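You operate a simulated robot arm through the tools that you are given. There is no shell and no other tool. Be economical: measure what you need, move in short steps, check, and stop when the job is done.

The job below is to be done with a simulated two-armed robot. You get a single attempt, and the scene is never put back.

## Task
Pick up the green marker with one hand, pass it to the other hand and put it on the back of the booth deck.

It is judged by the outcome, as a careful person would: the job done as asked, and still so three seconds after it is handed in. It fails if anything else is knocked over, pushed out of place, dropped, spilled or broken.

## Robot
Two 7-joint arms with two-finger grippers on one trunk, on a base that drives. Base frame: it is fixed to the floor where the robot stands at the start and does not move with it; the origin is under the middle of the robot, x ahead of it, y to its left, z up. Lengths are in m, angles in degrees, forces in N, time in s.
The left shoulder is at the start at [0.078, 0.151, 0.938], the right one opposite. With the tool pointing down near the work surface each hand reaches from about 0.26 to 0.8 m from the robot's upright axis, wherever it stands, measured 20 degrees to its own side. Places, roughly: back of the booth deck (15x26 cm) [-0.88, 1.9, 0.76]; green marker (3x3x11 cm) [0.5, 0, 0.8]. Payload 2.54 kg a hand.
Tool frame (each hand has its own): the origin (TCP) lies between the finger pads and is the grasp point; the fingertips stand 0.03 m ahead of it; z points along the fingers, y is the line along which they close. Largest opening 0.116 m; the body of the gripper starts 0.095 m behind the TCP.
Orientation is told as [roll, pitch, yaw] about the base's x, y, z axes, in that order, counted from this pose: with the fingers straight down and closing along the base's y, the tool's x points along the base's -x, its y along +y and its z along -z.

## Interface
- The arms move only by the tool send_rows. It takes "left_targets", "right_targets" or both (then of equal length, played together; a hand with none holds still); each is a list of rows, each an object of numbers (a shift or turn left out is 0, a gripper value left out holds the last): "x", "y", "z": the shift along the base's x, y, z in units of 40 mm (1.0 is 40 mm); "ax", "ay", "az": the turn, a rotation vector about the base's x, y, z in units of 5 degrees (1.0 is 5 degrees). In form: [{"x": .., "y": .., "z": .., "ax": .., "ay": .., "az": ..}, ...]. A call has 1 to 12 rows; each row shifts and turns the commanded pose from where the row before left it. "left_fingers" and "right_fingers" are, for a hand that has rows, the closure in counts, from 0 (fully open) to 255 (shut), set as the call begins (left out, the last holds). A call with a number of a shift or a turn outside -1 to 1 is refused whole. Each row takes 0.2 s and may step no farther than 0.05 m and 8.6 degrees from the row before; otherwise, or with a gripper value out of range, the whole call is refused. Where a pose cannot be reached the arm comes as near as it can. A force on the tool above 40 N (or 10 N above the force at the start of the call, whichever is more), or a blocked arm, ends the call early, and 0.2 s more pass. Each finger travels about 0.072 m/s and halts on what it meets, pressing with about 31 N; the grip force reading is that of the motor and also rises with nothing between the fingers. The clock runs only during rows and for 0.2 s after the last one: add rows that do not move to give the fingers time. The reply holds the time, the measured pose of the TCP, the force on the tool along the base axes, the opening and the grip force, in the units named above and with some noise, with the torque about the TCP (base axes, N m) and any sound that the robot's microphone picked up.
- Cameras (640 x 400 px; columns grow to the right, rows downward): "scene" is now at [0.163, 0.0193, 1.0847]; the picture's right is [0.08, -1.00, 0.00], its down [-0.25, -0.02, -0.97] and it looks along [0.97, 0.08, -0.25] (base axes); focal length 283 px, centre (320, 200). "left" rides on the left gripper at [0.069, 0.015, -0.122] in its tool frame; the picture's right is [-0.21, 0.98, 0.00], its down [-0.83, -0.18, -0.53] and it looks along [-0.52, -0.11, 0.85] (tool axes); focal length 251 px, centre (320, 200). "right" rides on the right gripper at [0.069, -0.015, -0.122] in its tool frame; the picture's right is [0.21, 0.98, 0.00], its down [-0.83, 0.18, -0.53] and it looks along [-0.52, 0.11, 0.85] (tool axes); focal length 251 px, centre (320, 200). There is no depth. A picture from a camera that has moved, and an enlarged one, comes with that camera's place and axes in the base frame and with its lens. The place of the scene camera against the robot may be out by one fixed shift of up to 0.025 m in any direction.
- get_image(camera): a new picture of that camera. It takes no simulated time.
- slide_trunk(by): slides the trunk up (or, below 0, down) by that many m; the arms and the scene camera ride with it, the base frame stays. It gives what a move gives, with no picture.
- steer(legs): drives the robot by 1 to 6 legs, each [ahead, left, turn to the left] in m, m and degrees, along the robot's own axes; the way and the turn of a leg run together, so that a leg with both is an arc; at most 1.5 m and 180 degrees a leg. The arms and the cameras ride along, it lands a little off, and it stops where it bumps. It gives what a move gives.
- pan_tilt(pan, tilt): turns the head with the scene camera to pan (to the left, within 80 degrees either way) and tilt (down, from -29 to 69), counted from straight ahead of the robot. It gives what a move gives.
- inspect(camera, box): a new picture of the part [left, top, right, bottom] of that camera's present view, enlarged. It takes no simulated time.
- job_done(): hands the job in; it is judged then, once.

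Work in short steps. Places have to be worked out from the pictures, the camera data and where the tool is seen: move nearer, look again, correct. Check each grasp and each placing, and mend what went wrong. You have 120 turns and 108 pictures in all, those below and enlarged ones among them. Open the grippers and draw the arms clear of the work before you hand the job in, unless the task says otherwise; then end with one line.

The tools are called after "Emit:" as a command line: name --argument value ..., lists and objects as JSON in quotes. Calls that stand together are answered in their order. send_rows: Moves the arms, as the interface text tells. Its arguments: {"type":"object","properties":{"left_targets":{"type":"array"},"left_fingers":{"type":"number"},"right_targets":{"type":"array"},"right_fingers":{"type":"number"}},"required":[]} The other tools are called the same way: slide_trunk (by) slides the trunk up or down; steer (legs) drives the base; pan_tilt (pan, tilt) turns the head that bears the scene camera; get_image (camera) takes a picture; inspect (camera, box) takes an enlarged picture of a part of a camera's view; job_done () hands the job in.

At the start:

```text
t: 0.0
left_position: [0.4204, 0.236, 1.0125]
left_tool_rot: [0.0, 0.0, 0.0]
left_force: [0.7, -0.6, -0.5]
left_moment: [-0.03, 0.0, 0.0]
left_width: 0.1159
left_grip_force: 0.2
right_position: [0.3784, -0.1525, 0.9836]
right_tool_rot: [0.1, 0.0, -0.1]
right_force: [-1.0, 0.5, -0.1]
right_moment: [0.0, -0.01, 0.05]
right_width: 0.1158
right_grip_force: 0.0
trunk travel left (down, up): [-0.175, 0.114]
robot x, y, heading: [0.0024, -0.003, -0.2]
head pan, tilt: [4.5, 14.5]
```

scene: 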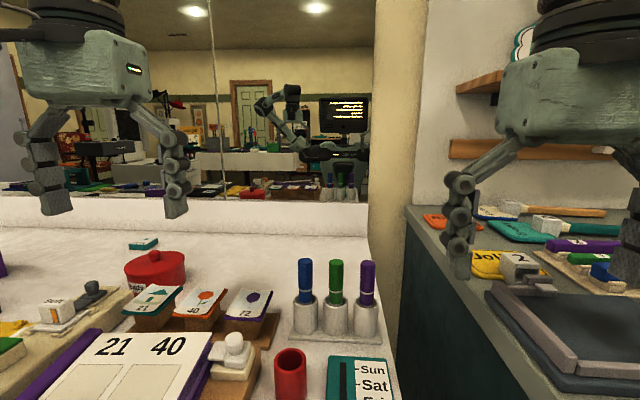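
right: 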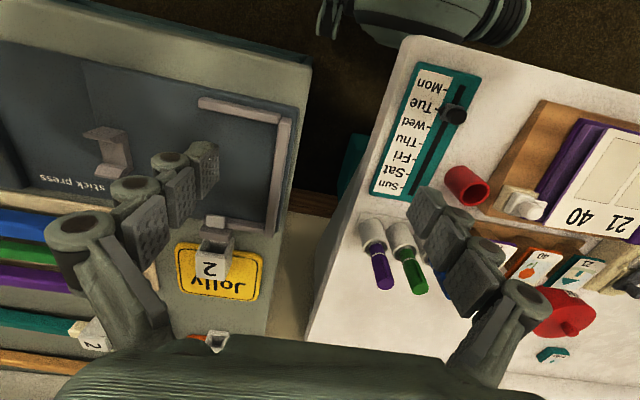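
left: 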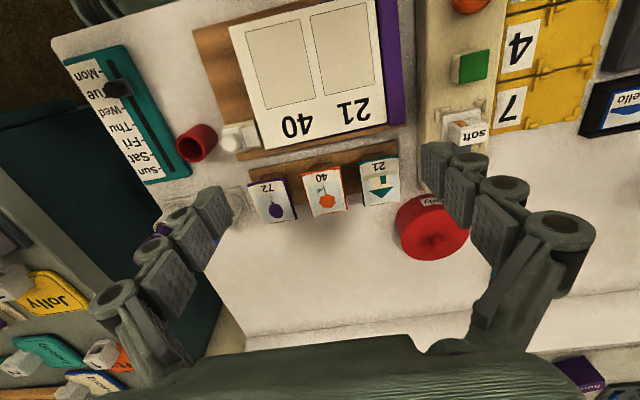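

The green marker stands in the middle of three metal cups; I enlarge that area to locate it.

Emit:
inspect --camera "scene" --box '[240, 230, 420, 400]'

Emit:
inspect --camera "right" --box '[320, 140, 540, 340]'

```text
2.35 times, centred on (330, 315) of scene
camera zoom: at [0.163, 0.0193, 1.0847], right [0.08, -1.0, 0.0], down [-0.25, -0.02, -0.97], along [0.97, 0.08, -0.25], focal length 666 px, centre (296, -71)
```

zoom: 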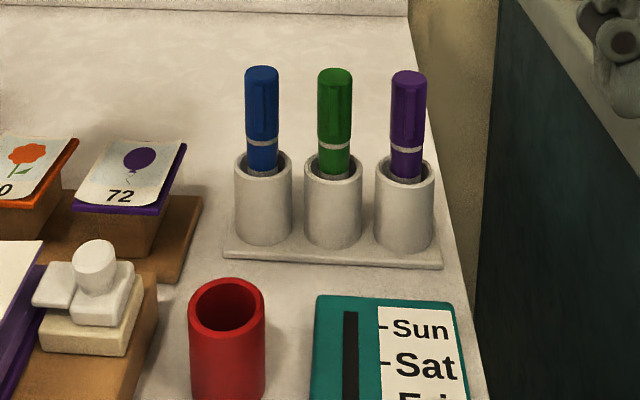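

```text
2.00 times, centred on (430, 240) of right
camera zoom: at [0.3099, -0.1686, 1.1073], right [-0.21, 0.98, 0.0], down [0.83, 0.18, 0.53], along [0.52, 0.11, -0.85], focal length 503 px, centre (100, 120)
```

zoom: 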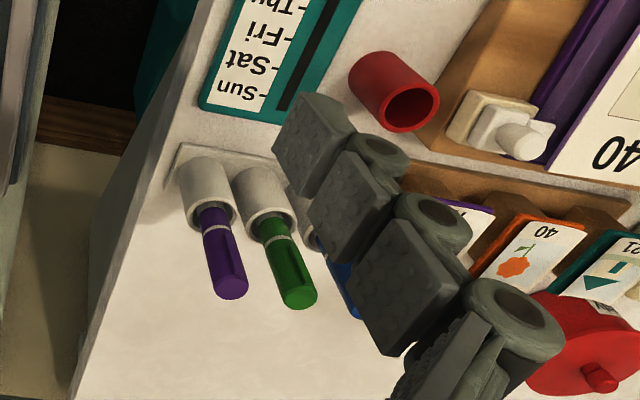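

Triangulating both views puts the marker's top at about (0.565, 0.027, 0.88), with neighbours about 48 mm away along y. I'll turn the right hand 90° so that it closes along x, staying high.

Emit:
send_rows --right_targets '[{"az": 1, "z": 0.2}, {"az": 1, "z": 0.2}, {"az": 1, "z": 0.2}, {"az": 1, "z": 0.2}, {"az": 1, "z": 0.2}, {"az": 1}, {"az": 1}, {"az": 1}, {"az": 1}, {"az": 1}, {"az": 1}, {"az": 1}]' --right_fingers 0

Emit:
send_rows --right_targets '[{"az": 1, "x": 0.5}, {"az": 1, "x": 0.5}, {"az": 1, "x": 0.5}, {"az": 1, "x": 0.5}, {"az": 1, "x": 0.5}, {"az": 1, "x": 0.5}, {"x": 0.5}, {"x": 0.5}, {"y": 0.5}, {"y": 0.5}, {"y": 0.5}, {"y": 0.5}]'

Emit:
get_image --camera "right"

Emit:
get_image --camera "scene"

```text
t: 2.6
left_position: [0.4192, 0.2355, 1.0129]
left_tool_rot: [0.0, 0.0, 0.1]
left_force: [0.1, 0.5, -1.0]
left_moment: [-0.02, 0.03, -0.02]
left_width: 0.1159
left_grip_force: 0.0
right_position: [0.3784, -0.1512, 1.024]
right_tool_rot: [0.1, 0.0, 60.0]
right_force: [0.4, -0.4, -0.5]
right_moment: [-0.04, 0.0, -0.05]
right_width: 0.116
right_grip_force: 0.1
trunk travel left (down, up): [-0.175, 0.114]
robot x, y, heading: [-0.0003, -0.003, -0.1]
head pan, tilt: [4.5, 14.5]
```

```text
t: 5.2
left_position: [0.4191, 0.2353, 1.0134]
left_tool_rot: [0.1, 0.0, 0.0]
left_force: [-0.4, -0.4, -0.4]
left_moment: [0.03, 0.02, 0.01]
left_width: 0.1162
left_grip_force: 0.1
right_position: [0.3684, 0.0375, 0.9494]
right_tool_rot: [0.0, 0.0, 90.0]
right_force: [0.3, 0.7, 0.5]
right_moment: [0.02, 0.0, -0.03]
right_width: 0.1159
right_grip_force: 0.1
right hand out of reach, approached as far as the arm can: row 2, 3, 4, 5, 6, 7, 8
trunk travel left (down, up): [-0.175, 0.114]
robot x, y, heading: [0.0016, -0.0011, 0.0]
head pan, tilt: [4.5, 14.5]
```

```text
102 pictures are left
camera right: at [0.3838, -0.0343, 1.0728], right [-0.98, -0.21, 0.0], down [-0.18, 0.83, 0.53], along [-0.11, 0.52, -0.85], focal length 251 px, centre (320, 200)
```

right: 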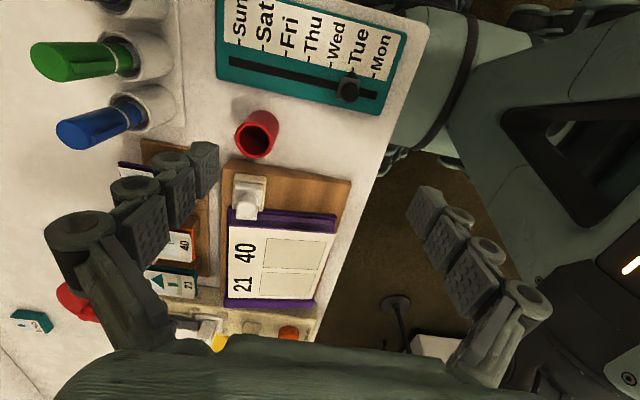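

```text
101 pictures are left
camera scene: at [0.163, 0.0195, 1.0847], right [0.08, -1.0, 0.0], down [-0.25, -0.02, -0.97], along [0.97, 0.08, -0.25], focal length 283 px, centre (320, 200)
```

scene: 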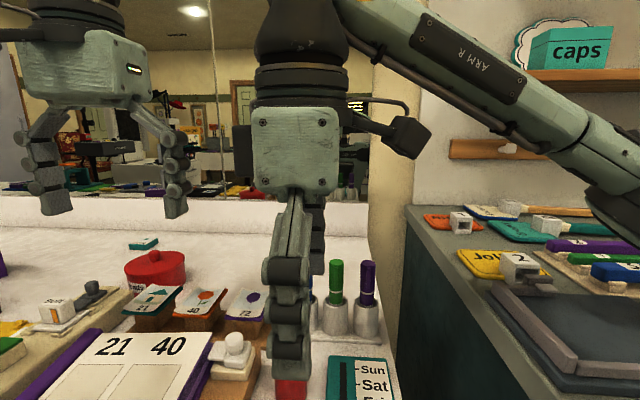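

The hand is at yaw 90 but stopped short in x. I'll test moving forward in small steps from here, slightly higher than the marker tops.

Emit:
send_rows --right_targets '[{"x": 0.5, "z": 0.1}, {"x": 0.5}, {"x": 0.5}]'

```text
t: 6.0
left_position: [0.4209, 0.2345, 1.0136]
left_tool_rot: [-0.1, -0.1, 0.0]
left_force: [0.3, 0.0, -0.1]
left_moment: [0.0, -0.02, -0.01]
left_width: 0.1159
left_grip_force: 0.0
right_position: [0.3924, 0.0396, 0.945]
right_tool_rot: [-0.1, -0.2, 89.7]
right_force: [-0.6, 0.1, -0.1]
right_moment: [0.02, -0.01, -0.01]
right_width: 0.1159
right_grip_force: 0.1
right hand out of reach, approached as far as the arm can: row 2, 3
trunk travel left (down, up): [-0.175, 0.114]
robot x, y, heading: [-0.0016, -0.0008, -0.1]
head pan, tilt: [4.5, 14.5]
```

It seems limited by height: the wrist is high relative to the shoulder. Raise the trunk, then lower the hand relative to it.

Emit:
slide_trunk --by 0.1

Emit:
send_rows --right_targets '[{"z": -0.6}, {"z": -0.6}, {"z": -0.6}, {"x": 0.5}, {"x": 0.5}, {"x": 0.5}]'

```text
t: 7.3
left_position: [0.4207, 0.2352, 1.1133]
left_tool_rot: [-0.1, 0.0, 0.0]
left_force: [0.6, 0.3, 0.6]
left_moment: [0.04, 0.02, 0.02]
left_width: 0.1158
left_grip_force: 0.1
right_position: [0.393, 0.0397, 1.0466]
right_tool_rot: [-0.1, -0.1, 89.9]
right_force: [-0.3, 0.8, -0.1]
right_moment: [-0.01, 0.03, -0.01]
right_width: 0.1161
right_grip_force: 0.2
trunk travel left (down, up): [-0.275, 0.014]
robot x, y, heading: [-0.0018, 0.0007, -0.0]
head pan, tilt: [4.5, 14.5]
```

```text
t: 8.7
left_position: [0.4205, 0.237, 1.114]
left_tool_rot: [0.0, 0.0, 0.0]
left_force: [0.1, -0.2, -0.2]
left_moment: [0.0, 0.0, 0.01]
left_width: 0.1161
left_grip_force: 0.0
right_position: [0.4059, 0.0415, 0.9743]
right_tool_rot: [-0.1, -0.1, 89.6]
right_force: [0.3, 0.9, 0.3]
right_moment: [0.03, -0.01, -0.01]
right_width: 0.1159
right_grip_force: 0.0
right hand out of reach, approached as far as the arm can: row 4, 5, 6
trunk travel left (down, up): [-0.275, 0.014]
robot x, y, heading: [-0.001, -0.0006, 0.0]
head pan, tilt: [4.5, 14.5]
```

Still limited, so it's a wrist joint limit at this yaw. I'll test whether less yaw lets the hand come forward.

Emit:
send_rows --right_targets '[{"az": -1}, {"az": -1}, {"az": -1}, {"az": -1}, {"az": -1}, {"az": -1}, {"x": 0.5}, {"x": 0.5}]'

```text
t: 10.5
left_position: [0.4204, 0.2354, 1.1141]
left_tool_rot: [0.1, 0.0, -0.1]
left_force: [-0.1, 0.5, -0.9]
left_moment: [-0.02, -0.01, 0.02]
left_width: 0.116
left_grip_force: 0.0
right_position: [0.4462, 0.0403, 0.974]
right_tool_rot: [-0.1, 0.0, 59.7]
right_force: [-0.7, 0.0, 0.2]
right_moment: [0.02, 0.0, 0.01]
right_width: 0.1159
right_grip_force: 0.1
trunk travel left (down, up): [-0.275, 0.014]
robot x, y, heading: [-0.0015, 0.002, 0.2]
head pan, tilt: [4.5, 14.5]
```

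Yaw 60 works here. Move on forward toward the marker, staying above it.

Emit:
send_rows --right_targets '[{"x": 0.5}, {"x": 0.5}, {"x": 0.5}, {"x": 0.5}]'

Emit:
get_image --camera "right"

```text
t: 11.5
left_position: [0.4193, 0.2338, 1.1134]
left_tool_rot: [0.0, 0.0, 0.0]
left_force: [-0.5, 0.4, 0.5]
left_moment: [-0.02, -0.01, -0.01]
left_width: 0.1161
left_grip_force: 0.1
right_position: [0.5246, 0.0413, 0.9729]
right_tool_rot: [-0.2, -0.1, 59.8]
right_force: [-0.5, -0.4, 0.1]
right_moment: [0.02, -0.01, 0.01]
right_width: 0.1159
right_grip_force: 0.0
trunk travel left (down, up): [-0.275, 0.014]
robot x, y, heading: [-0.0012, 0.0015, 0.1]
head pan, tilt: [4.5, 14.5]
```

```text
100 pictures are left
camera right: at [0.5047, -0.0275, 1.0965], right [-0.95, 0.31, 0.0], down [0.26, 0.8, 0.53], along [0.16, 0.51, -0.85], focal length 251 px, centre (320, 200)
```

right: 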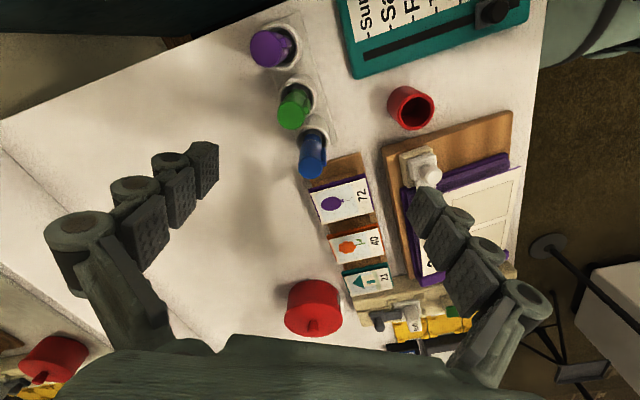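

From this view and the first one, the marker sits near (0.539, 0.012) with its top at about 0.89, and the row runs along y. At yaw 60 the fingers clear the neighbours, so I'll align above it and look again.

Emit:
send_rows --right_targets '[{"x": 0.35, "y": -0.73}, {}]'

Emit:
get_image --camera "right"

Emit:
get_image --camera "scene"

```text
t: 12.1
left_position: [0.421, 0.2357, 1.1126]
left_tool_rot: [0.1, 0.0, 0.0]
left_force: [0.9, -0.3, 0.5]
left_moment: [-0.02, 0.0, 0.04]
left_width: 0.1158
left_grip_force: 0.0
right_position: [0.54, 0.0124, 0.9735]
right_tool_rot: [-0.1, -0.2, 59.8]
right_force: [-0.6, 0.4, 0.3]
right_moment: [-0.01, 0.02, 0.01]
right_width: 0.1159
right_grip_force: 0.0
trunk travel left (down, up): [-0.275, 0.014]
robot x, y, heading: [0.0003, 0.0011, -0.1]
head pan, tilt: [4.5, 14.5]
```

```text
99 pictures are left
camera right: at [0.5181, -0.0564, 1.0967], right [-0.95, 0.31, 0.0], down [0.26, 0.81, 0.53], along [0.16, 0.51, -0.85], focal length 251 px, centre (320, 200)
```

right: 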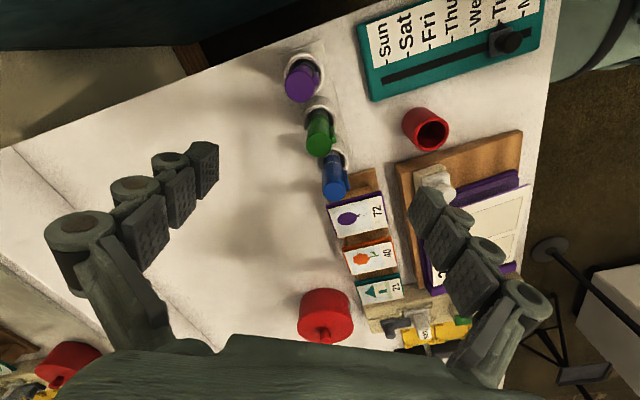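

```text
98 pictures are left
camera scene: at [0.1629, 0.0196, 1.1847], right [0.08, -1.0, 0.0], down [-0.25, -0.02, -0.97], along [0.97, 0.08, -0.25], focal length 283 px, centre (320, 200)
```

scene: 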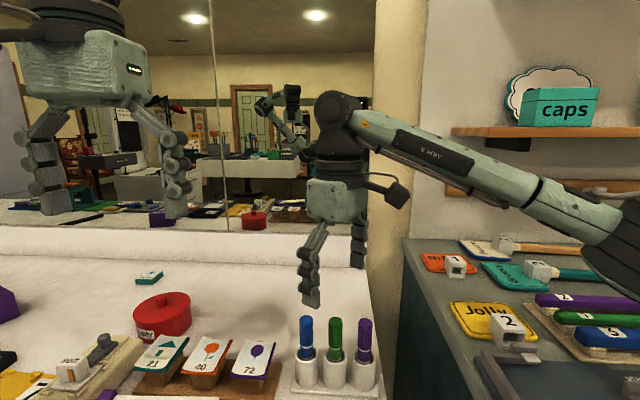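

The marker's re-estimate is (0.537, 0.010) with its top at about 0.895, and the TCP is over it. I'll descend partway and check.

Emit:
send_rows --right_targets '[{"z": -0.5, "x": -0.04, "y": -0.04}, {"z": -0.5}, {"z": -0.5}, {"z": -0.3}, {}]'

Emit:
get_image --camera "right"

Emit:
inspect --camera "scene" --box '[240, 230, 420, 400]'

```text
t: 13.3
left_position: [0.4207, 0.2362, 1.1131]
left_tool_rot: [0.0, 0.0, -0.1]
left_force: [-0.5, 0.2, -0.2]
left_moment: [0.02, -0.04, 0.01]
left_width: 0.1162
left_grip_force: 0.1
right_position: [0.5375, 0.0104, 0.9007]
right_tool_rot: [-0.1, 0.0, 59.9]
right_force: [0.1, -0.6, -0.1]
right_moment: [-0.01, 0.04, -0.05]
right_width: 0.1159
right_grip_force: 0.0
trunk travel left (down, up): [-0.275, 0.014]
robot x, y, heading: [0.0006, 0.0014, -0.1]
head pan, tilt: [4.5, 14.5]
```

```text
97 pictures are left
camera right: at [0.5174, -0.0587, 1.0237], right [-0.95, 0.31, 0.0], down [0.26, 0.8, 0.53], along [0.17, 0.51, -0.84], focal length 251 px, centre (320, 200)
```

right: 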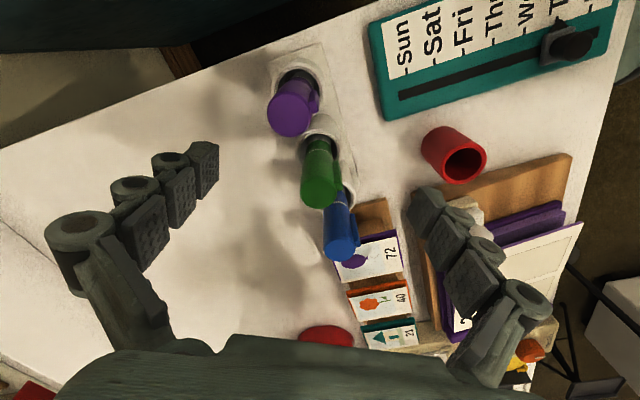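

```text
2.35 times, centred on (330, 315) of scene
camera zoom: at [0.163, 0.0193, 1.1847], right [0.08, -1.0, 0.0], down [-0.25, -0.02, -0.97], along [0.97, 0.08, -0.25], focal length 666 px, centre (296, -71)
```

zoom: 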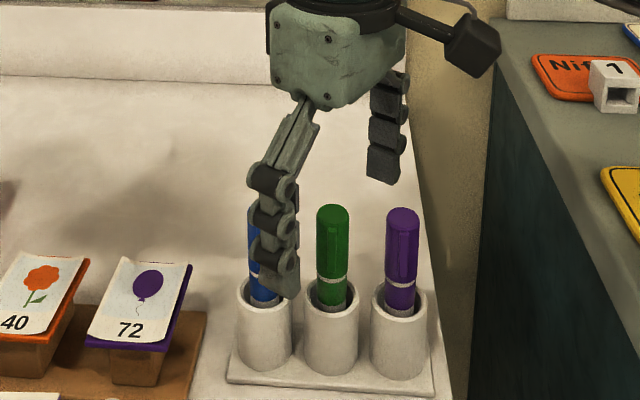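

Refined top estimate is (0.541, 0.016, 0.889). I'll shift slightly and descend so the tips end at about 0.838, above the cup rims.

Emit:
send_rows --right_targets '[{"x": 0.08, "y": 0.12, "z": -0.2}, {"z": -0.3}, {"z": -0.3}, {}]'

Emit:
get_image --camera "right"

Emit:
inspect --camera "scene" --box '[240, 230, 420, 400]'

```text
t: 14.3
left_position: [0.4189, 0.2359, 1.1148]
left_tool_rot: [0.0, 0.0, 0.0]
left_force: [-0.5, -0.1, -0.3]
left_moment: [0.02, -0.01, 0.0]
left_width: 0.1162
left_grip_force: 0.0
right_position: [0.5422, 0.0154, 0.8702]
right_tool_rot: [-0.1, -0.1, 59.8]
right_force: [-0.2, -0.2, -0.8]
right_moment: [0.04, -0.01, 0.02]
right_width: 0.116
right_grip_force: 0.0
trunk travel left (down, up): [-0.275, 0.014]
robot x, y, heading: [-0.0003, -0.0048, 0.2]
head pan, tilt: [4.5, 14.5]
```

```text
95 pictures are left
camera right: at [0.5209, -0.0536, 0.9921], right [-0.95, 0.31, 0.0], down [0.26, 0.8, 0.53], along [0.16, 0.51, -0.84], focal length 251 px, centre (320, 200)
```

right: 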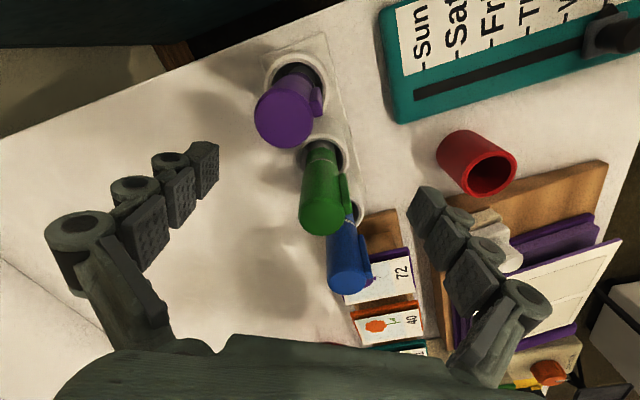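

```text
2.35 times, centred on (330, 315) of scene
camera zoom: at [0.163, 0.0193, 1.1847], right [0.08, -1.0, 0.0], down [-0.25, -0.02, -0.97], along [0.97, 0.08, -0.25], focal length 666 px, centre (296, -71)
```

zoom: 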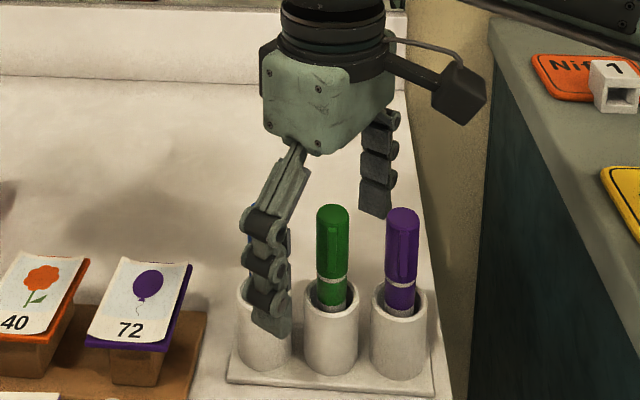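

The marker is centred between the fingers and the tips sit above the cup rims. Close the right hand.

Emit:
send_rows --right_targets '[{}, {}, {}, {}, {}, {}]' --right_fingers 255

Emit:
get_image --camera "right"

Emit:
inspect --camera "scene" --box '[240, 230, 420, 400]'

```text
t: 15.7
left_position: [0.4212, 0.235, 1.1146]
left_tool_rot: [0.0, 0.0, 0.0]
left_force: [0.2, 0.0, -0.5]
left_moment: [0.02, 0.0, 0.01]
left_width: 0.1162
left_grip_force: 0.0
right_position: [0.5414, 0.0157, 0.8696]
right_tool_rot: [-0.1, -0.1, 59.8]
right_force: [0.4, -0.7, -0.1]
right_moment: [0.0, -0.01, 0.03]
right_width: 0.019
right_grip_force: 31.1
trunk travel left (down, up): [-0.275, 0.014]
robot x, y, heading: [0.0007, 0.0008, -0.0]
head pan, tilt: [4.5, 14.5]
```

```text
93 pictures are left
camera right: at [0.5209, -0.0536, 0.9923], right [-0.95, 0.31, 0.0], down [0.26, 0.8, 0.53], along [0.16, 0.51, -0.85], focal length 251 px, centre (320, 200)
```

right: 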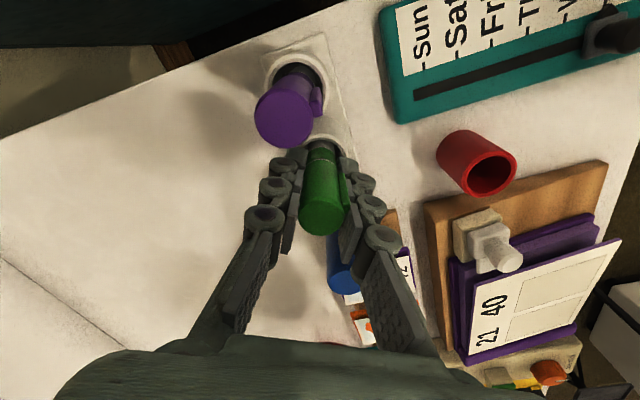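

```text
2.35 times, centred on (330, 315) of scene
camera zoom: at [0.163, 0.0193, 1.1847], right [0.08, -1.0, 0.0], down [-0.25, -0.02, -0.97], along [0.97, 0.08, -0.25], focal length 666 px, centre (296, -71)
```

zoom: 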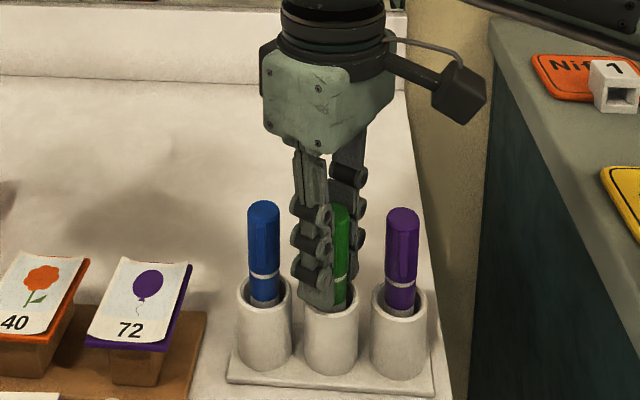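

The grip is firm (width 19 mm on the marker). Lift straight up.

Emit:
send_rows --right_targets '[{"z": 0.25}, {"z": 0.4}, {"z": 0.5}, {"z": 0.5}, {"z": 0.5}, {"z": 0.5}, {"z": 0.5}]'

Emit:
get_image --camera "scene"

Emit:
get_image --camera "right"

```text
t: 17.3
left_position: [0.4199, 0.2359, 1.1134]
left_tool_rot: [-0.1, 0.0, 0.0]
left_force: [-0.8, 0.4, -0.2]
left_moment: [0.01, -0.03, 0.01]
left_width: 0.1162
left_grip_force: 0.0
right_position: [0.5408, 0.0165, 0.9947]
right_tool_rot: [-0.1, -0.1, 59.8]
right_force: [-1.5, 0.3, 0.1]
right_moment: [0.04, -0.02, -0.04]
right_width: 0.0191
right_grip_force: 30.5
trunk travel left (down, up): [-0.275, 0.014]
robot x, y, heading: [0.0033, 0.0034, 0.2]
head pan, tilt: [4.5, 14.5]
```

```text
91 pictures are left
camera scene: at [0.1629, 0.0193, 1.1847], right [0.08, -1.0, 0.0], down [-0.25, -0.02, -0.97], along [0.97, 0.08, -0.25], focal length 283 px, centre (320, 200)
```

scene: 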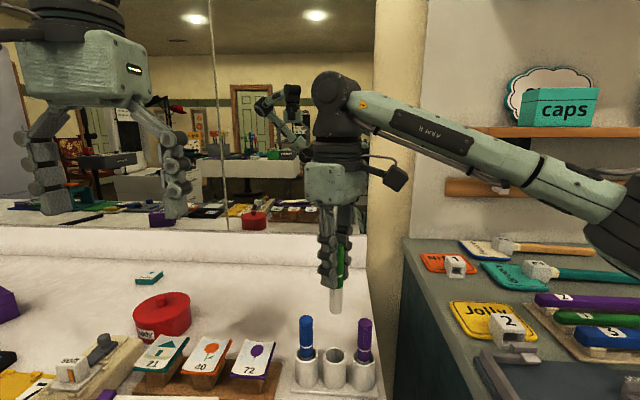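

```text
90 pictures are left
camera right: at [0.5204, -0.0538, 1.1183], right [-0.95, 0.31, 0.0], down [0.26, 0.8, 0.53], along [0.16, 0.51, -0.85], focal length 251 px, centre (320, 200)
```

right: 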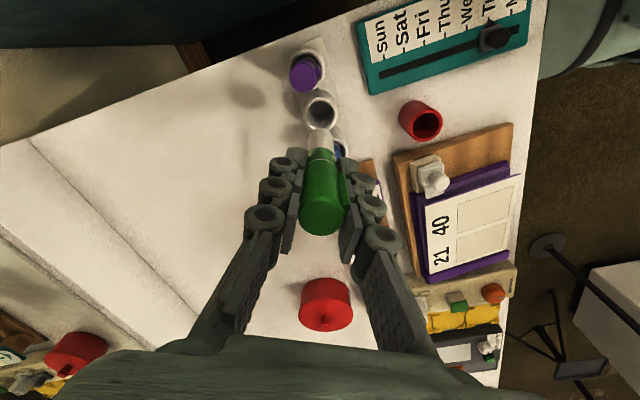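

The marker came out cleanly and hangs vertically with its light end down. I'll tilt the right hand about its closing axis so the marker becomes horizontal, light end pointing forward-left, backing slightly to give the arm room.

Emit:
send_rows --right_targets '[{"ax": 0.866, "ay": -0.5, "z": 0.2, "x": -0.2}, {"ax": 0.866, "ay": -0.5, "z": 0.2, "x": -0.2}, {"ax": 0.866, "ay": -0.5, "z": 0.2, "x": -0.2}, {"ax": 0.866, "ay": -0.5, "z": 0.2, "x": -0.2}, {"ax": 0.866, "ay": -0.5, "z": 0.2, "x": -0.2}, {"ax": 0.866, "ay": -0.5}, {"ax": 0.866, "ay": -0.5}, {"ax": 0.866, "ay": -0.5}]'

Emit:
get_image --camera "scene"

```text
t: 19.1
left_position: [0.4204, 0.2353, 1.1135]
left_tool_rot: [0.0, 0.0, 0.0]
left_force: [-0.8, -0.3, -0.9]
left_moment: [0.03, 0.01, 0.03]
left_width: 0.116
left_grip_force: 0.1
right_position: [0.5017, 0.0146, 1.0356]
right_tool_rot: [0.1, -40.2, 59.8]
right_force: [-0.1, 0.3, -0.4]
right_moment: [0.0, -0.01, 0.01]
right_width: 0.0015
right_grip_force: 21.8
trunk travel left (down, up): [-0.275, 0.014]
robot x, y, heading: [-0.0011, 0.0006, -0.2]
head pan, tilt: [4.5, 14.5]
```

```text
89 pictures are left
camera scene: at [0.163, 0.019, 1.1848], right [0.08, -1.0, 0.0], down [-0.25, -0.02, -0.97], along [0.97, 0.08, -0.25], focal length 283 px, centre (320, 200)
```

scene: 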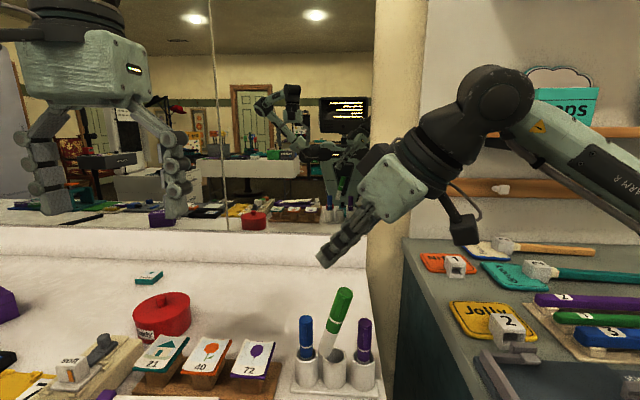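

The grip closed to nothing: the marker slipped out and seems to lean in its own cup. Look closely.

Emit:
inspect --camera "scene" --box '[260, 260, 400, 400]'

Emit:
get_image --camera "right"

Emit:
get_image --camera "left"

```text
2.86 times, centred on (330, 330) of scene
camera zoom: at [0.163, 0.019, 1.1848], right [0.08, -1.0, 0.0], down [-0.25, -0.02, -0.97], along [0.97, 0.08, -0.25], focal length 809 px, centre (291, -171)
```

zoom: 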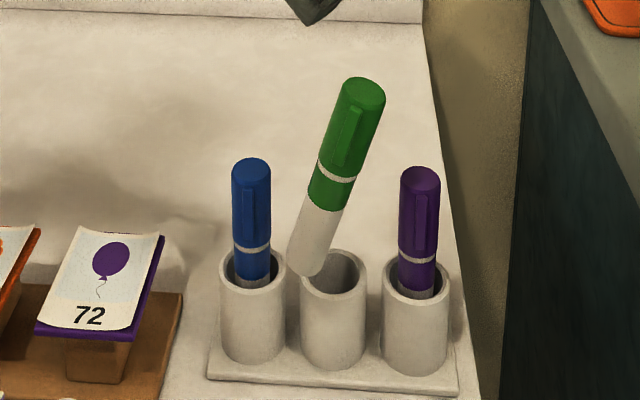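

```text
87 pictures are left
camera right: at [0.4496, -0.108, 1.0857], right [-0.93, 0.35, -0.14], down [-0.01, 0.34, 0.94], along [0.38, 0.87, -0.31], focal length 251 px, centre (320, 200)
```

right: 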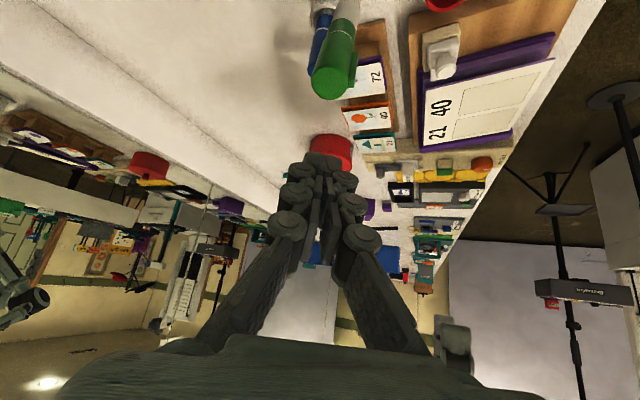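

```text
86 pictures are left
camera left: at [0.3517, 0.251, 1.2359], right [0.21, 0.98, 0.0], down [0.83, -0.18, 0.53], along [0.52, -0.11, -0.85], focal length 251 px, centre (320, 200)
```

left: 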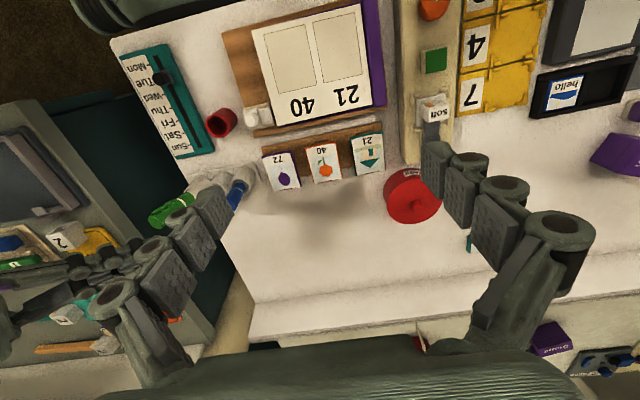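

The picture may show it mid-fall, since the clock is stopped. Let a little time pass without moving and look again.

Emit:
send_rows --right_targets '[{}, {}, {}]'

Emit:
get_image --camera "scene"

```text
t: 19.9
left_position: [0.4197, 0.2356, 1.1138]
left_tool_rot: [-0.1, 0.0, 0.0]
left_force: [0.4, 0.1, -0.1]
left_moment: [0.05, -0.02, 0.01]
left_width: 0.116
left_grip_force: 0.0
right_position: [0.5023, 0.0151, 1.0348]
right_tool_rot: [0.2, -40.1, 59.7]
right_force: [0.7, 0.0, 0.7]
right_moment: [0.01, -0.02, 0.03]
right_width: 0.0
right_grip_force: 28.7
trunk travel left (down, up): [-0.275, 0.014]
robot x, y, heading: [0.0028, 0.0012, 0.3]
head pan, tilt: [4.5, 14.5]
```

```text
85 pictures are left
camera scene: at [0.163, 0.0193, 1.1847], right [0.08, -1.0, 0.0], down [-0.25, -0.02, -0.97], along [0.97, 0.08, -0.25], focal length 283 px, centre (320, 200)
```

scene: 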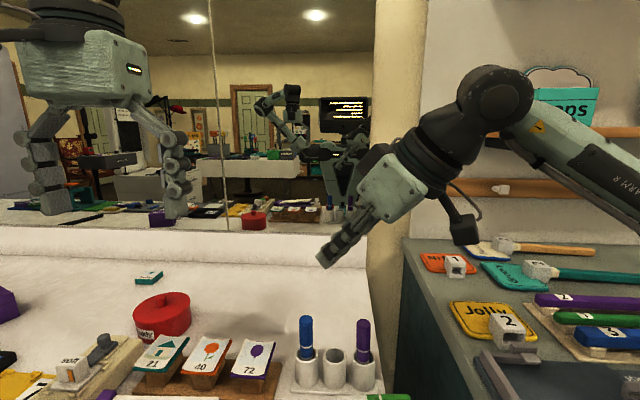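

It has fallen; something green shows at the lower edge. Tilt the head down to find it.

Emit:
pan_tilt --pan -5 --tilt 45

Emit:
get_image --camera "scene"

```text
t: 20.9
left_position: [0.4209, 0.2357, 1.1133]
left_tool_rot: [-0.1, 0.1, 0.1]
left_force: [-0.7, 0.5, 1.0]
left_moment: [0.03, -0.01, 0.03]
left_width: 0.1164
left_grip_force: 0.1
right_position: [0.501, 0.0164, 1.0359]
right_tool_rot: [0.2, -40.1, 59.7]
right_force: [-0.8, -0.4, -0.5]
right_moment: [0.02, -0.02, 0.01]
right_width: 0.0
right_grip_force: 28.3
trunk travel left (down, up): [-0.275, 0.014]
robot x, y, heading: [-0.0033, -0.0035, 0.1]
head pan, tilt: [-5.0, 45.0]
```

```text
84 pictures are left
camera scene: at [0.1509, 0.0048, 1.1371], right [-0.09, -1.0, 0.0], down [-0.7, 0.06, -0.71], along [0.7, -0.06, -0.71], focal length 283 px, centre (320, 200)
```

scene: 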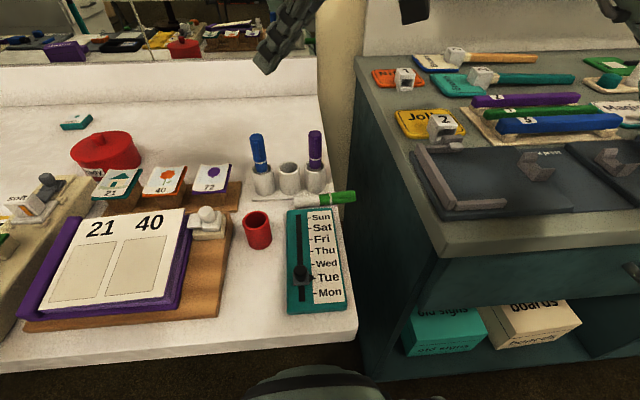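

The marker lies on the table between the cup rack and the day board, cap end overhanging the table's right edge. Zoom in.

Emit:
inspect --camera "scene" --box '[230, 120, 400, 230]'

Emit:
inspect --camera "left" --box '[90, 30, 290, 250]'

Emit:
get_image --camera "right"

```text
3.64 times, centred on (315, 175) of scene
camera zoom: at [0.1509, 0.0048, 1.1371], right [-0.09, -1.0, 0.0], down [-0.7, 0.06, -0.71], along [0.7, -0.06, -0.71], focal length 1030 px, centre (338, 291)
```

zoom: 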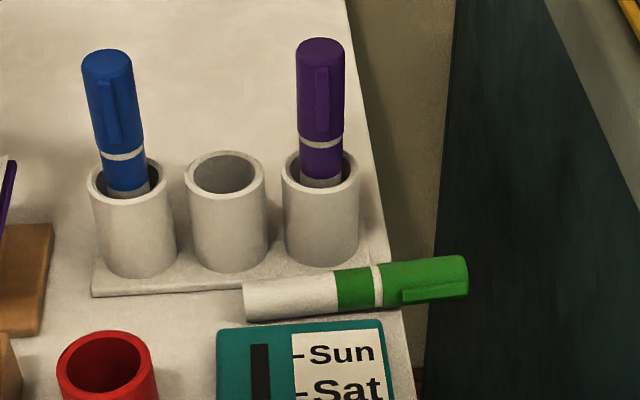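

```text
1.82 times, centred on (190, 140) of left
camera zoom: at [0.3517, 0.2513, 1.2358], right [0.21, 0.98, 0.0], down [0.83, -0.18, 0.53], along [0.52, -0.11, -0.85], focal length 457 px, centre (556, 309)
```

zoom: 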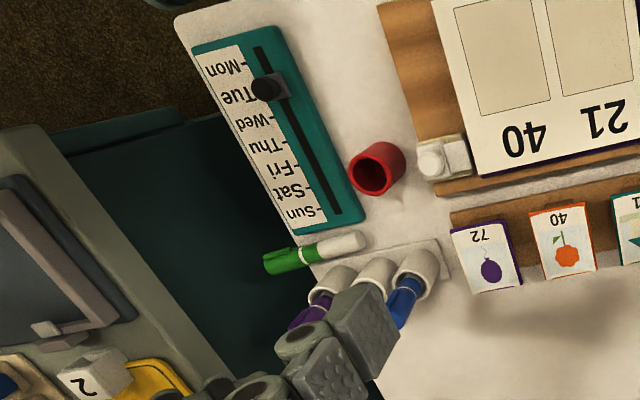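

```text
81 pictures are left
camera right: at [0.4495, -0.1077, 1.0857], right [-0.93, 0.35, -0.14], down [-0.01, 0.34, 0.94], along [0.38, 0.87, -0.31], focal length 251 px, centre (320, 200)
```

right: 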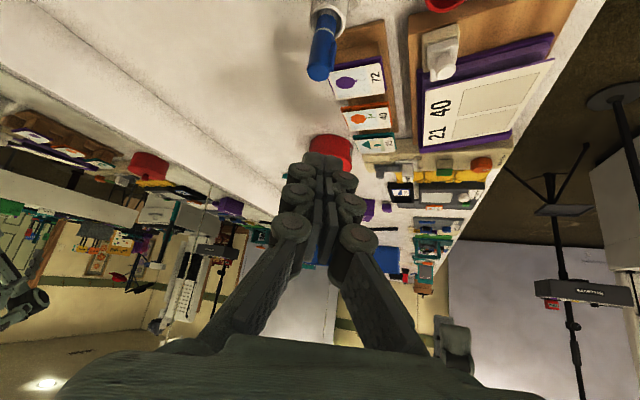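

The marker is lying along y at about x = 0.504, from y ≈ 0.005 (white end) to −0.11 (cap), z ≈ 0.775. It slipped because the pads held it about 8 mm off-centre. I'll yaw the tilted right hand so it closes along x, then go above the overhanging cap.

Emit:
send_rows --right_targets '[{"az": 1, "z": 0.2}, {"az": 1, "y": -0.3}, {"az": 1, "y": -0.4}, {"az": 1, "y": -0.4}, {"az": 1, "y": -0.5}, {"az": 1, "y": -0.5}, {"y": -0.5}]' --right_fingers 110

Emit:
get_image --camera "right"

Emit:
get_image --camera "scene"

```text
t: 22.5
left_position: [0.4196, 0.2373, 1.1137]
left_tool_rot: [0.1, 0.0, 0.0]
left_force: [0.0, -0.2, 0.4]
left_moment: [0.01, -0.01, -0.01]
left_width: 0.1161
left_grip_force: 0.0
right_position: [0.4772, -0.0199, 1.0378]
right_tool_rot: [2.4, -40.3, 69.4]
right_force: [-0.2, -1.0, -0.9]
right_moment: [0.0, -0.03, 0.0]
right_width: 0.0659
right_grip_force: 0.1
right hand out of reach, approached as far as the arm can: row 2, 3, 4, 5, 6, 7
trunk travel left (down, up): [-0.275, 0.014]
robot x, y, heading: [0.0015, -0.0001, -0.0]
head pan, tilt: [-5.0, 45.0]
```

```text
80 pictures are left
camera right: at [0.4518, -0.151, 1.0879], right [-0.98, 0.16, -0.11], down [-0.05, 0.32, 0.95], along [0.19, 0.93, -0.3], focal length 251 px, centre (320, 200)
```

right: 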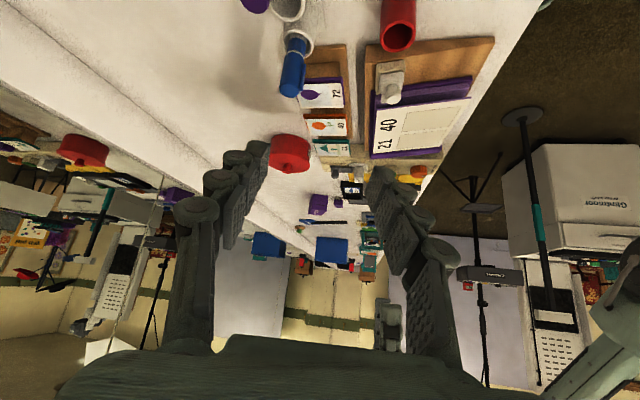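

```text
79 pictures are left
camera scene: at [0.1509, 0.0048, 1.137], right [-0.09, -1.0, 0.0], down [-0.7, 0.06, -0.71], along [0.7, -0.06, -0.71], focal length 283 px, centre (320, 200)
```

scene: 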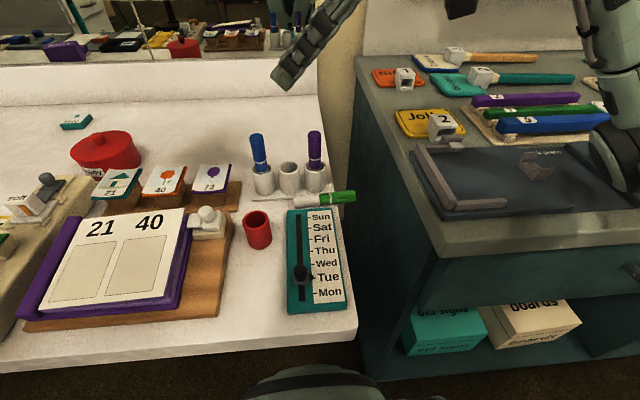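

Yaw is limited by the wrist, so I'll turn the whole base left by 40°, which makes the needed yaw only about 50° relative to the robot. Both hands are well above the table items.

Emit:
steer --legs '[[0, 0, 40]]'

Emit:
pan_tilt --pan -45 --tilt 45

Emit:
get_image --camera "scene"

```text
t: 24.1
left_position: [0.3073, 0.3644, 1.1164]
left_tool_rot: [-0.1, -0.4, 20.4]
left_force: [0.8, 0.3, 0.3]
left_moment: [0.02, 0.02, 0.02]
left_width: 0.116
left_grip_force: 0.0
right_position: [0.4684, 0.1308, 1.0388]
right_tool_rot: [1.5, -39.4, 87.5]
right_force: [-0.5, 0.3, 0.1]
right_moment: [-0.01, 0.01, 0.0]
right_width: 0.0662
right_grip_force: 0.0
trunk travel left (down, up): [-0.275, 0.014]
robot x, y, heading: [-0.0, -0.0009, 20.8]
head pan, tilt: [-5.0, 45.0]
stopped in leg 1: the robot was blocked; the commanded pose is now the measured one
```

```text
t: 25.2
left_position: [0.3061, 0.3633, 1.1175]
left_tool_rot: [0.0, -0.6, 20.6]
left_force: [-0.2, -0.2, -0.4]
left_moment: [0.0, -0.02, 0.01]
left_width: 0.1161
left_grip_force: 0.0
right_position: [0.4674, 0.1289, 1.04]
right_tool_rot: [1.4, -39.6, 87.7]
right_force: [-0.9, -0.6, -0.2]
right_moment: [-0.03, 0.0, 0.0]
right_width: 0.066
right_grip_force: 0.0
trunk travel left (down, up): [-0.275, 0.014]
robot x, y, heading: [-0.0012, -0.0026, 20.7]
head pan, tilt: [-45.0, 45.0]
```

```text
78 pictures are left
camera scene: at [0.1348, -0.0019, 1.138], right [-0.41, -0.91, -0.01], down [-0.64, 0.29, -0.71], along [0.65, -0.29, -0.7], focal length 283 px, centre (320, 200)
```

scene: 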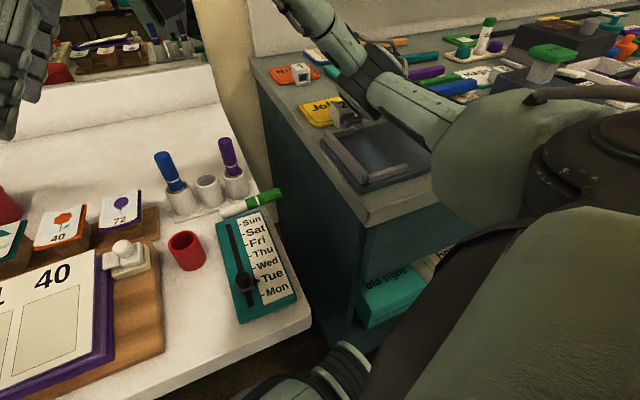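

Blocked at 20.8° but that already gives the right hand yaw ≈ 88°. Try moving it above the cap now.

Emit:
send_rows --right_targets '[{"y": -0.8, "x": 0.1}, {"y": -0.8, "x": 0.1}, {"y": -0.8, "x": 0.1}, {"y": -0.8, "x": 0.1}, {"y": -0.8, "x": 0.1}, {"y": -0.8, "x": 0.1}, {"y": -0.7, "x": 0.2}]'

Emit:
get_image --camera "right"

```text
t: 26.8
left_position: [0.304, 0.3633, 1.1177]
left_tool_rot: [0.0, -0.6, 20.6]
left_force: [0.0, 0.2, 0.0]
left_moment: [0.03, -0.05, 0.02]
left_width: 0.1162
left_grip_force: 0.1
right_position: [0.467, 0.1292, 1.0401]
right_tool_rot: [1.3, -39.6, 87.7]
right_force: [1.4, 0.2, -0.7]
right_moment: [0.01, 0.01, 0.01]
right_width: 0.0659
right_grip_force: 0.0
right hand out of reach, approached as far as the arm can: row 1, 2, 3, 4, 5, 6, 7
trunk travel left (down, up): [-0.275, 0.014]
robot x, y, heading: [0.0015, -0.0012, 20.6]
head pan, tilt: [-45.0, 45.0]
```

```text
77 pictures are left
camera right: at [0.4806, -0.0028, 1.0906], right [-0.98, -0.14, -0.12], down [-0.16, 0.3, 0.94], along [-0.1, 0.94, -0.32], focal length 251 px, centre (320, 200)
```

right: 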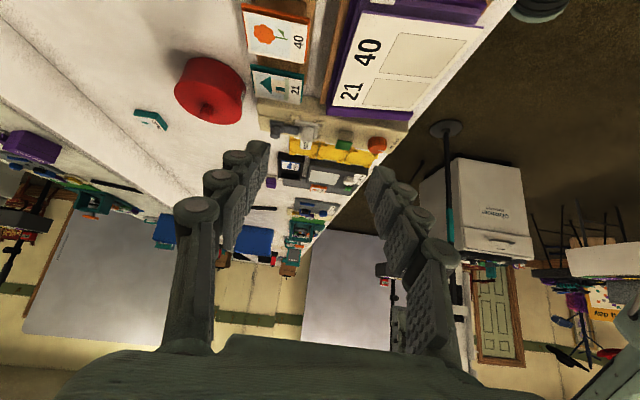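

Stuck at a joint limit in this tilted posture. Return the hand to fingers-down, then move.

Emit:
send_rows --right_targets '[{"ax": -1}, {"ax": -1}, {"ax": -1}, {"ax": -1}, {"ax": -1}, {"ax": -1}, {"ax": -1}, {"ax": -1}, {"y": -0.5}, {"y": -0.5}, {"y": -0.5}, {"y": -0.5}]'

```text
t: 29.4
left_position: [0.309, 0.3654, 1.115]
left_tool_rot: [0.0, -0.2, 20.6]
left_force: [-0.7, 0.4, -0.2]
left_moment: [0.0, 0.02, 0.01]
left_width: 0.1159
left_grip_force: 0.1
right_position: [0.4686, 0.0537, 1.0361]
right_tool_rot: [0.5, 0.5, 88.2]
right_force: [0.0, 0.4, 0.3]
right_moment: [-0.01, 0.02, -0.01]
right_width: 0.0659
right_grip_force: 0.1
trunk travel left (down, up): [-0.275, 0.014]
robot x, y, heading: [-0.002, -0.0038, 20.7]
head pan, tilt: [-45.0, 45.0]
```

Fingers-down works. Continue toward the spot above the cap at (0.504, −0.09).

Emit:
send_rows --right_targets '[{"y": -0.6}, {"y": -0.6}, {"y": -0.6}, {"y": -0.6}, {"y": -0.6}, {"y": -0.6, "x": 0.2}, {"x": 0.3}, {"x": 0.3}]'

Emit:
get_image --camera "right"

```text
t: 31.2
left_position: [0.311, 0.3672, 1.1144]
left_tool_rot: [0.0, -0.2, 20.6]
left_force: [0.0, 0.8, 0.4]
left_moment: [-0.01, -0.05, 0.0]
left_width: 0.1159
left_grip_force: 0.0
right_position: [0.4316, -0.0503, 1.0193]
right_tool_rot: [0.5, 0.4, 88.0]
right_force: [-0.1, -0.9, -1.0]
right_moment: [-0.03, 0.01, 0.0]
right_width: 0.066
right_grip_force: 0.1
right hand out of reach, approached as far as the arm can: row 1, 2, 3, 4, 5, 6, 7, 8
trunk travel left (down, up): [-0.275, 0.014]
robot x, y, heading: [-0.0011, -0.0046, 20.5]
head pan, tilt: [-45.0, 45.0]
```

```text
76 pictures are left
camera right: at [0.4454, -0.121, 1.1429], right [-0.98, -0.18, 0.01], down [-0.15, 0.84, 0.53], along [-0.1, 0.52, -0.85], focal length 251 px, centre (320, 200)
```

right: 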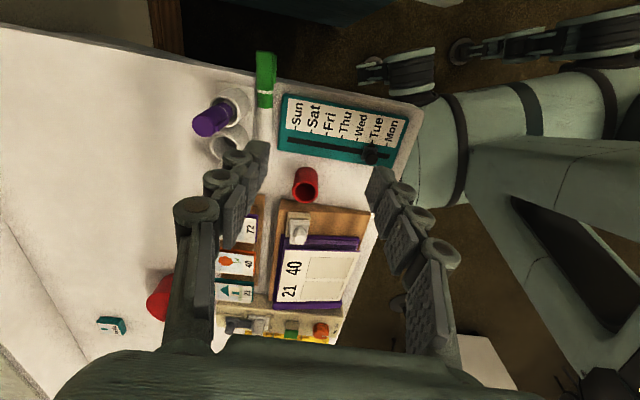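

Vertical yaw 88 is limited to about x = 0.43 here. A better stance would be further right with heading about 30°. Check the floor on the right before driving.

Emit:
pan_tilt --pan -75 --tilt 50

Emit:
get_image --camera "scene"

```text
t: 32.1
left_position: [0.3102, 0.3659, 1.1148]
left_tool_rot: [0.0, -0.2, 20.7]
left_force: [0.0, 0.9, -0.2]
left_moment: [0.01, 0.01, 0.0]
left_width: 0.1162
left_grip_force: 0.1
right_position: [0.4314, -0.0502, 1.0195]
right_tool_rot: [0.5, 0.4, 88.0]
right_force: [0.0, 0.3, 0.6]
right_moment: [0.0, 0.0, 0.01]
right_width: 0.0661
right_grip_force: 0.0
trunk travel left (down, up): [-0.275, 0.014]
robot x, y, heading: [-0.0002, -0.0026, 20.6]
head pan, tilt: [-75.0, 50.0]
```

```text
75 pictures are left
camera scene: at [0.1106, -0.028, 1.1301], right [-0.81, -0.58, 0.0], down [-0.45, 0.62, -0.64], along [0.38, -0.52, -0.77], focal length 283 px, centre (320, 200)
```

scene: 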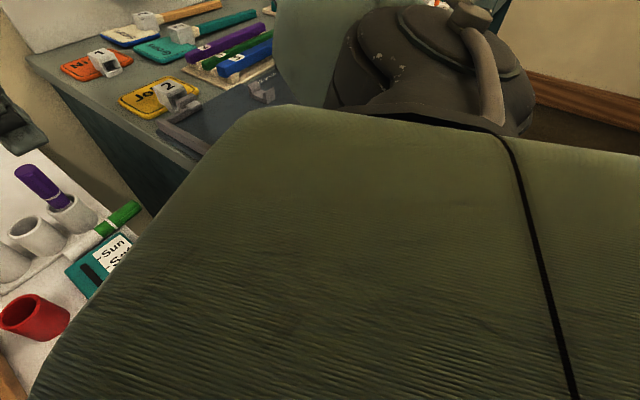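

The shoulder blocks the view. Rather than drive blind, I'll turn the base back to about −8° and try the opposite wrist turn (yaw −90), which should be on the free side of the joint range.

Emit:
steer --legs '[[0, 0, -29]]'

Emit:
send_rows --right_targets '[{"az": -1}, {"az": -1}, {"az": -1}, {"az": -1}, {"az": -1}, {"az": -1}, {"az": -1}, {"az": -1}, {"az": -1}, {"az": -1}, {"az": -1}, {"az": -1}]'

Emit:
send_rows --right_targets '[{"az": -1}, {"az": -1}, {"az": -1}, {"az": -1}, {"az": -1}, {"az": -1}, {"az": -1}, {"az": -1}, {"az": -1}, {"az": -1}, {"az": -1}, {"az": -1}]'

```text
t: 34.0
left_position: [0.449, 0.1701, 1.1142]
left_tool_rot: [0.0, -0.2, -8.3]
left_force: [0.0, -0.5, -0.9]
left_moment: [-0.01, 0.05, 0.03]
left_width: 0.1161
left_grip_force: 0.1
right_position: [0.3521, -0.2534, 1.0188]
right_tool_rot: [0.5, 0.4, 59.0]
right_force: [0.4, -0.1, 0.7]
right_moment: [0.03, -0.04, 0.0]
right_width: 0.0658
right_grip_force: 0.0
trunk travel left (down, up): [-0.275, 0.014]
robot x, y, heading: [0.0013, -0.0035, -8.5]
head pan, tilt: [-75.0, 50.0]
```

```text
t: 36.6
left_position: [0.4489, 0.1697, 1.1144]
left_tool_rot: [0.1, -0.2, -8.4]
left_force: [0.4, 0.4, -0.9]
left_moment: [0.02, -0.01, -0.03]
left_width: 0.1161
left_grip_force: 0.2
right_position: [0.3522, -0.2529, 1.0192]
right_tool_rot: [0.4, 0.3, -1.1]
right_force: [0.5, 0.3, 0.5]
right_moment: [0.03, -0.03, -0.01]
right_width: 0.0659
right_grip_force: 0.0
trunk travel left (down, up): [-0.275, 0.014]
robot x, y, heading: [-0.0001, -0.0031, -8.3]
head pan, tilt: [-75.0, 50.0]
```

```text
t: 39.2
left_position: [0.4491, 0.1699, 1.1142]
left_tool_rot: [-0.1, -0.2, -8.4]
left_force: [0.0, -0.4, -0.2]
left_moment: [-0.01, 0.02, -0.03]
left_width: 0.1158
left_grip_force: 0.1
right_position: [0.3523, -0.2529, 1.0198]
right_tool_rot: [0.5, 0.4, -61.2]
right_force: [-0.6, -0.1, 0.1]
right_moment: [-0.01, 0.01, 0.02]
right_width: 0.0662
right_grip_force: 0.1
trunk travel left (down, up): [-0.275, 0.014]
robot x, y, heading: [0.0017, -0.0006, -8.4]
head pan, tilt: [-75.0, 50.0]
```

Yaw −61 without trouble. Finish to −90 while moving toward the cap.

Emit:
send_rows --right_targets '[{"az": -1, "x": 0.3}, {"az": -1, "x": 0.5}, {"az": -1, "x": 0.5}, {"az": -1, "x": 0.5}, {"az": -1, "x": 0.5}, {"az": -0.8, "x": 0.5}, {"x": 0.5, "y": 0.5}, {"x": 0.5, "y": 0.5}, {"y": 0.7}, {"y": 0.7}, {"y": 0.7}, {"y": 0.7}]'

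Emit:
get_image --camera "right"

```text
t: 41.8
left_position: [0.4498, 0.1697, 1.1149]
left_tool_rot: [-0.2, -0.2, -8.4]
left_force: [-0.3, -0.3, -0.2]
left_moment: [-0.02, -0.01, -0.01]
left_width: 0.1159
left_grip_force: 0.0
right_position: [0.5055, -0.1009, 1.0188]
right_tool_rot: [0.5, 0.4, -89.9]
right_force: [-0.3, 0.8, 0.5]
right_moment: [-0.05, -0.03, 0.02]
right_width: 0.0658
right_grip_force: 0.1
trunk travel left (down, up): [-0.275, 0.014]
robot x, y, heading: [0.002, -0.0029, -8.2]
head pan, tilt: [-75.0, 50.0]
```

```text
74 pictures are left
camera right: at [0.4903, -0.0342, 1.1432], right [0.98, 0.21, 0.01], down [0.18, -0.83, 0.53], along [0.12, -0.52, -0.85], focal length 251 px, centre (320, 200)
```

right: 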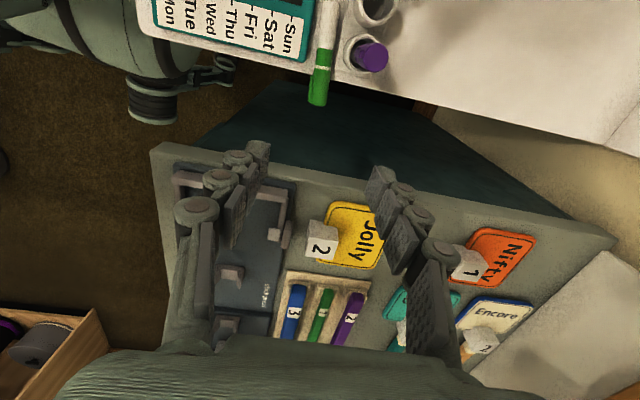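

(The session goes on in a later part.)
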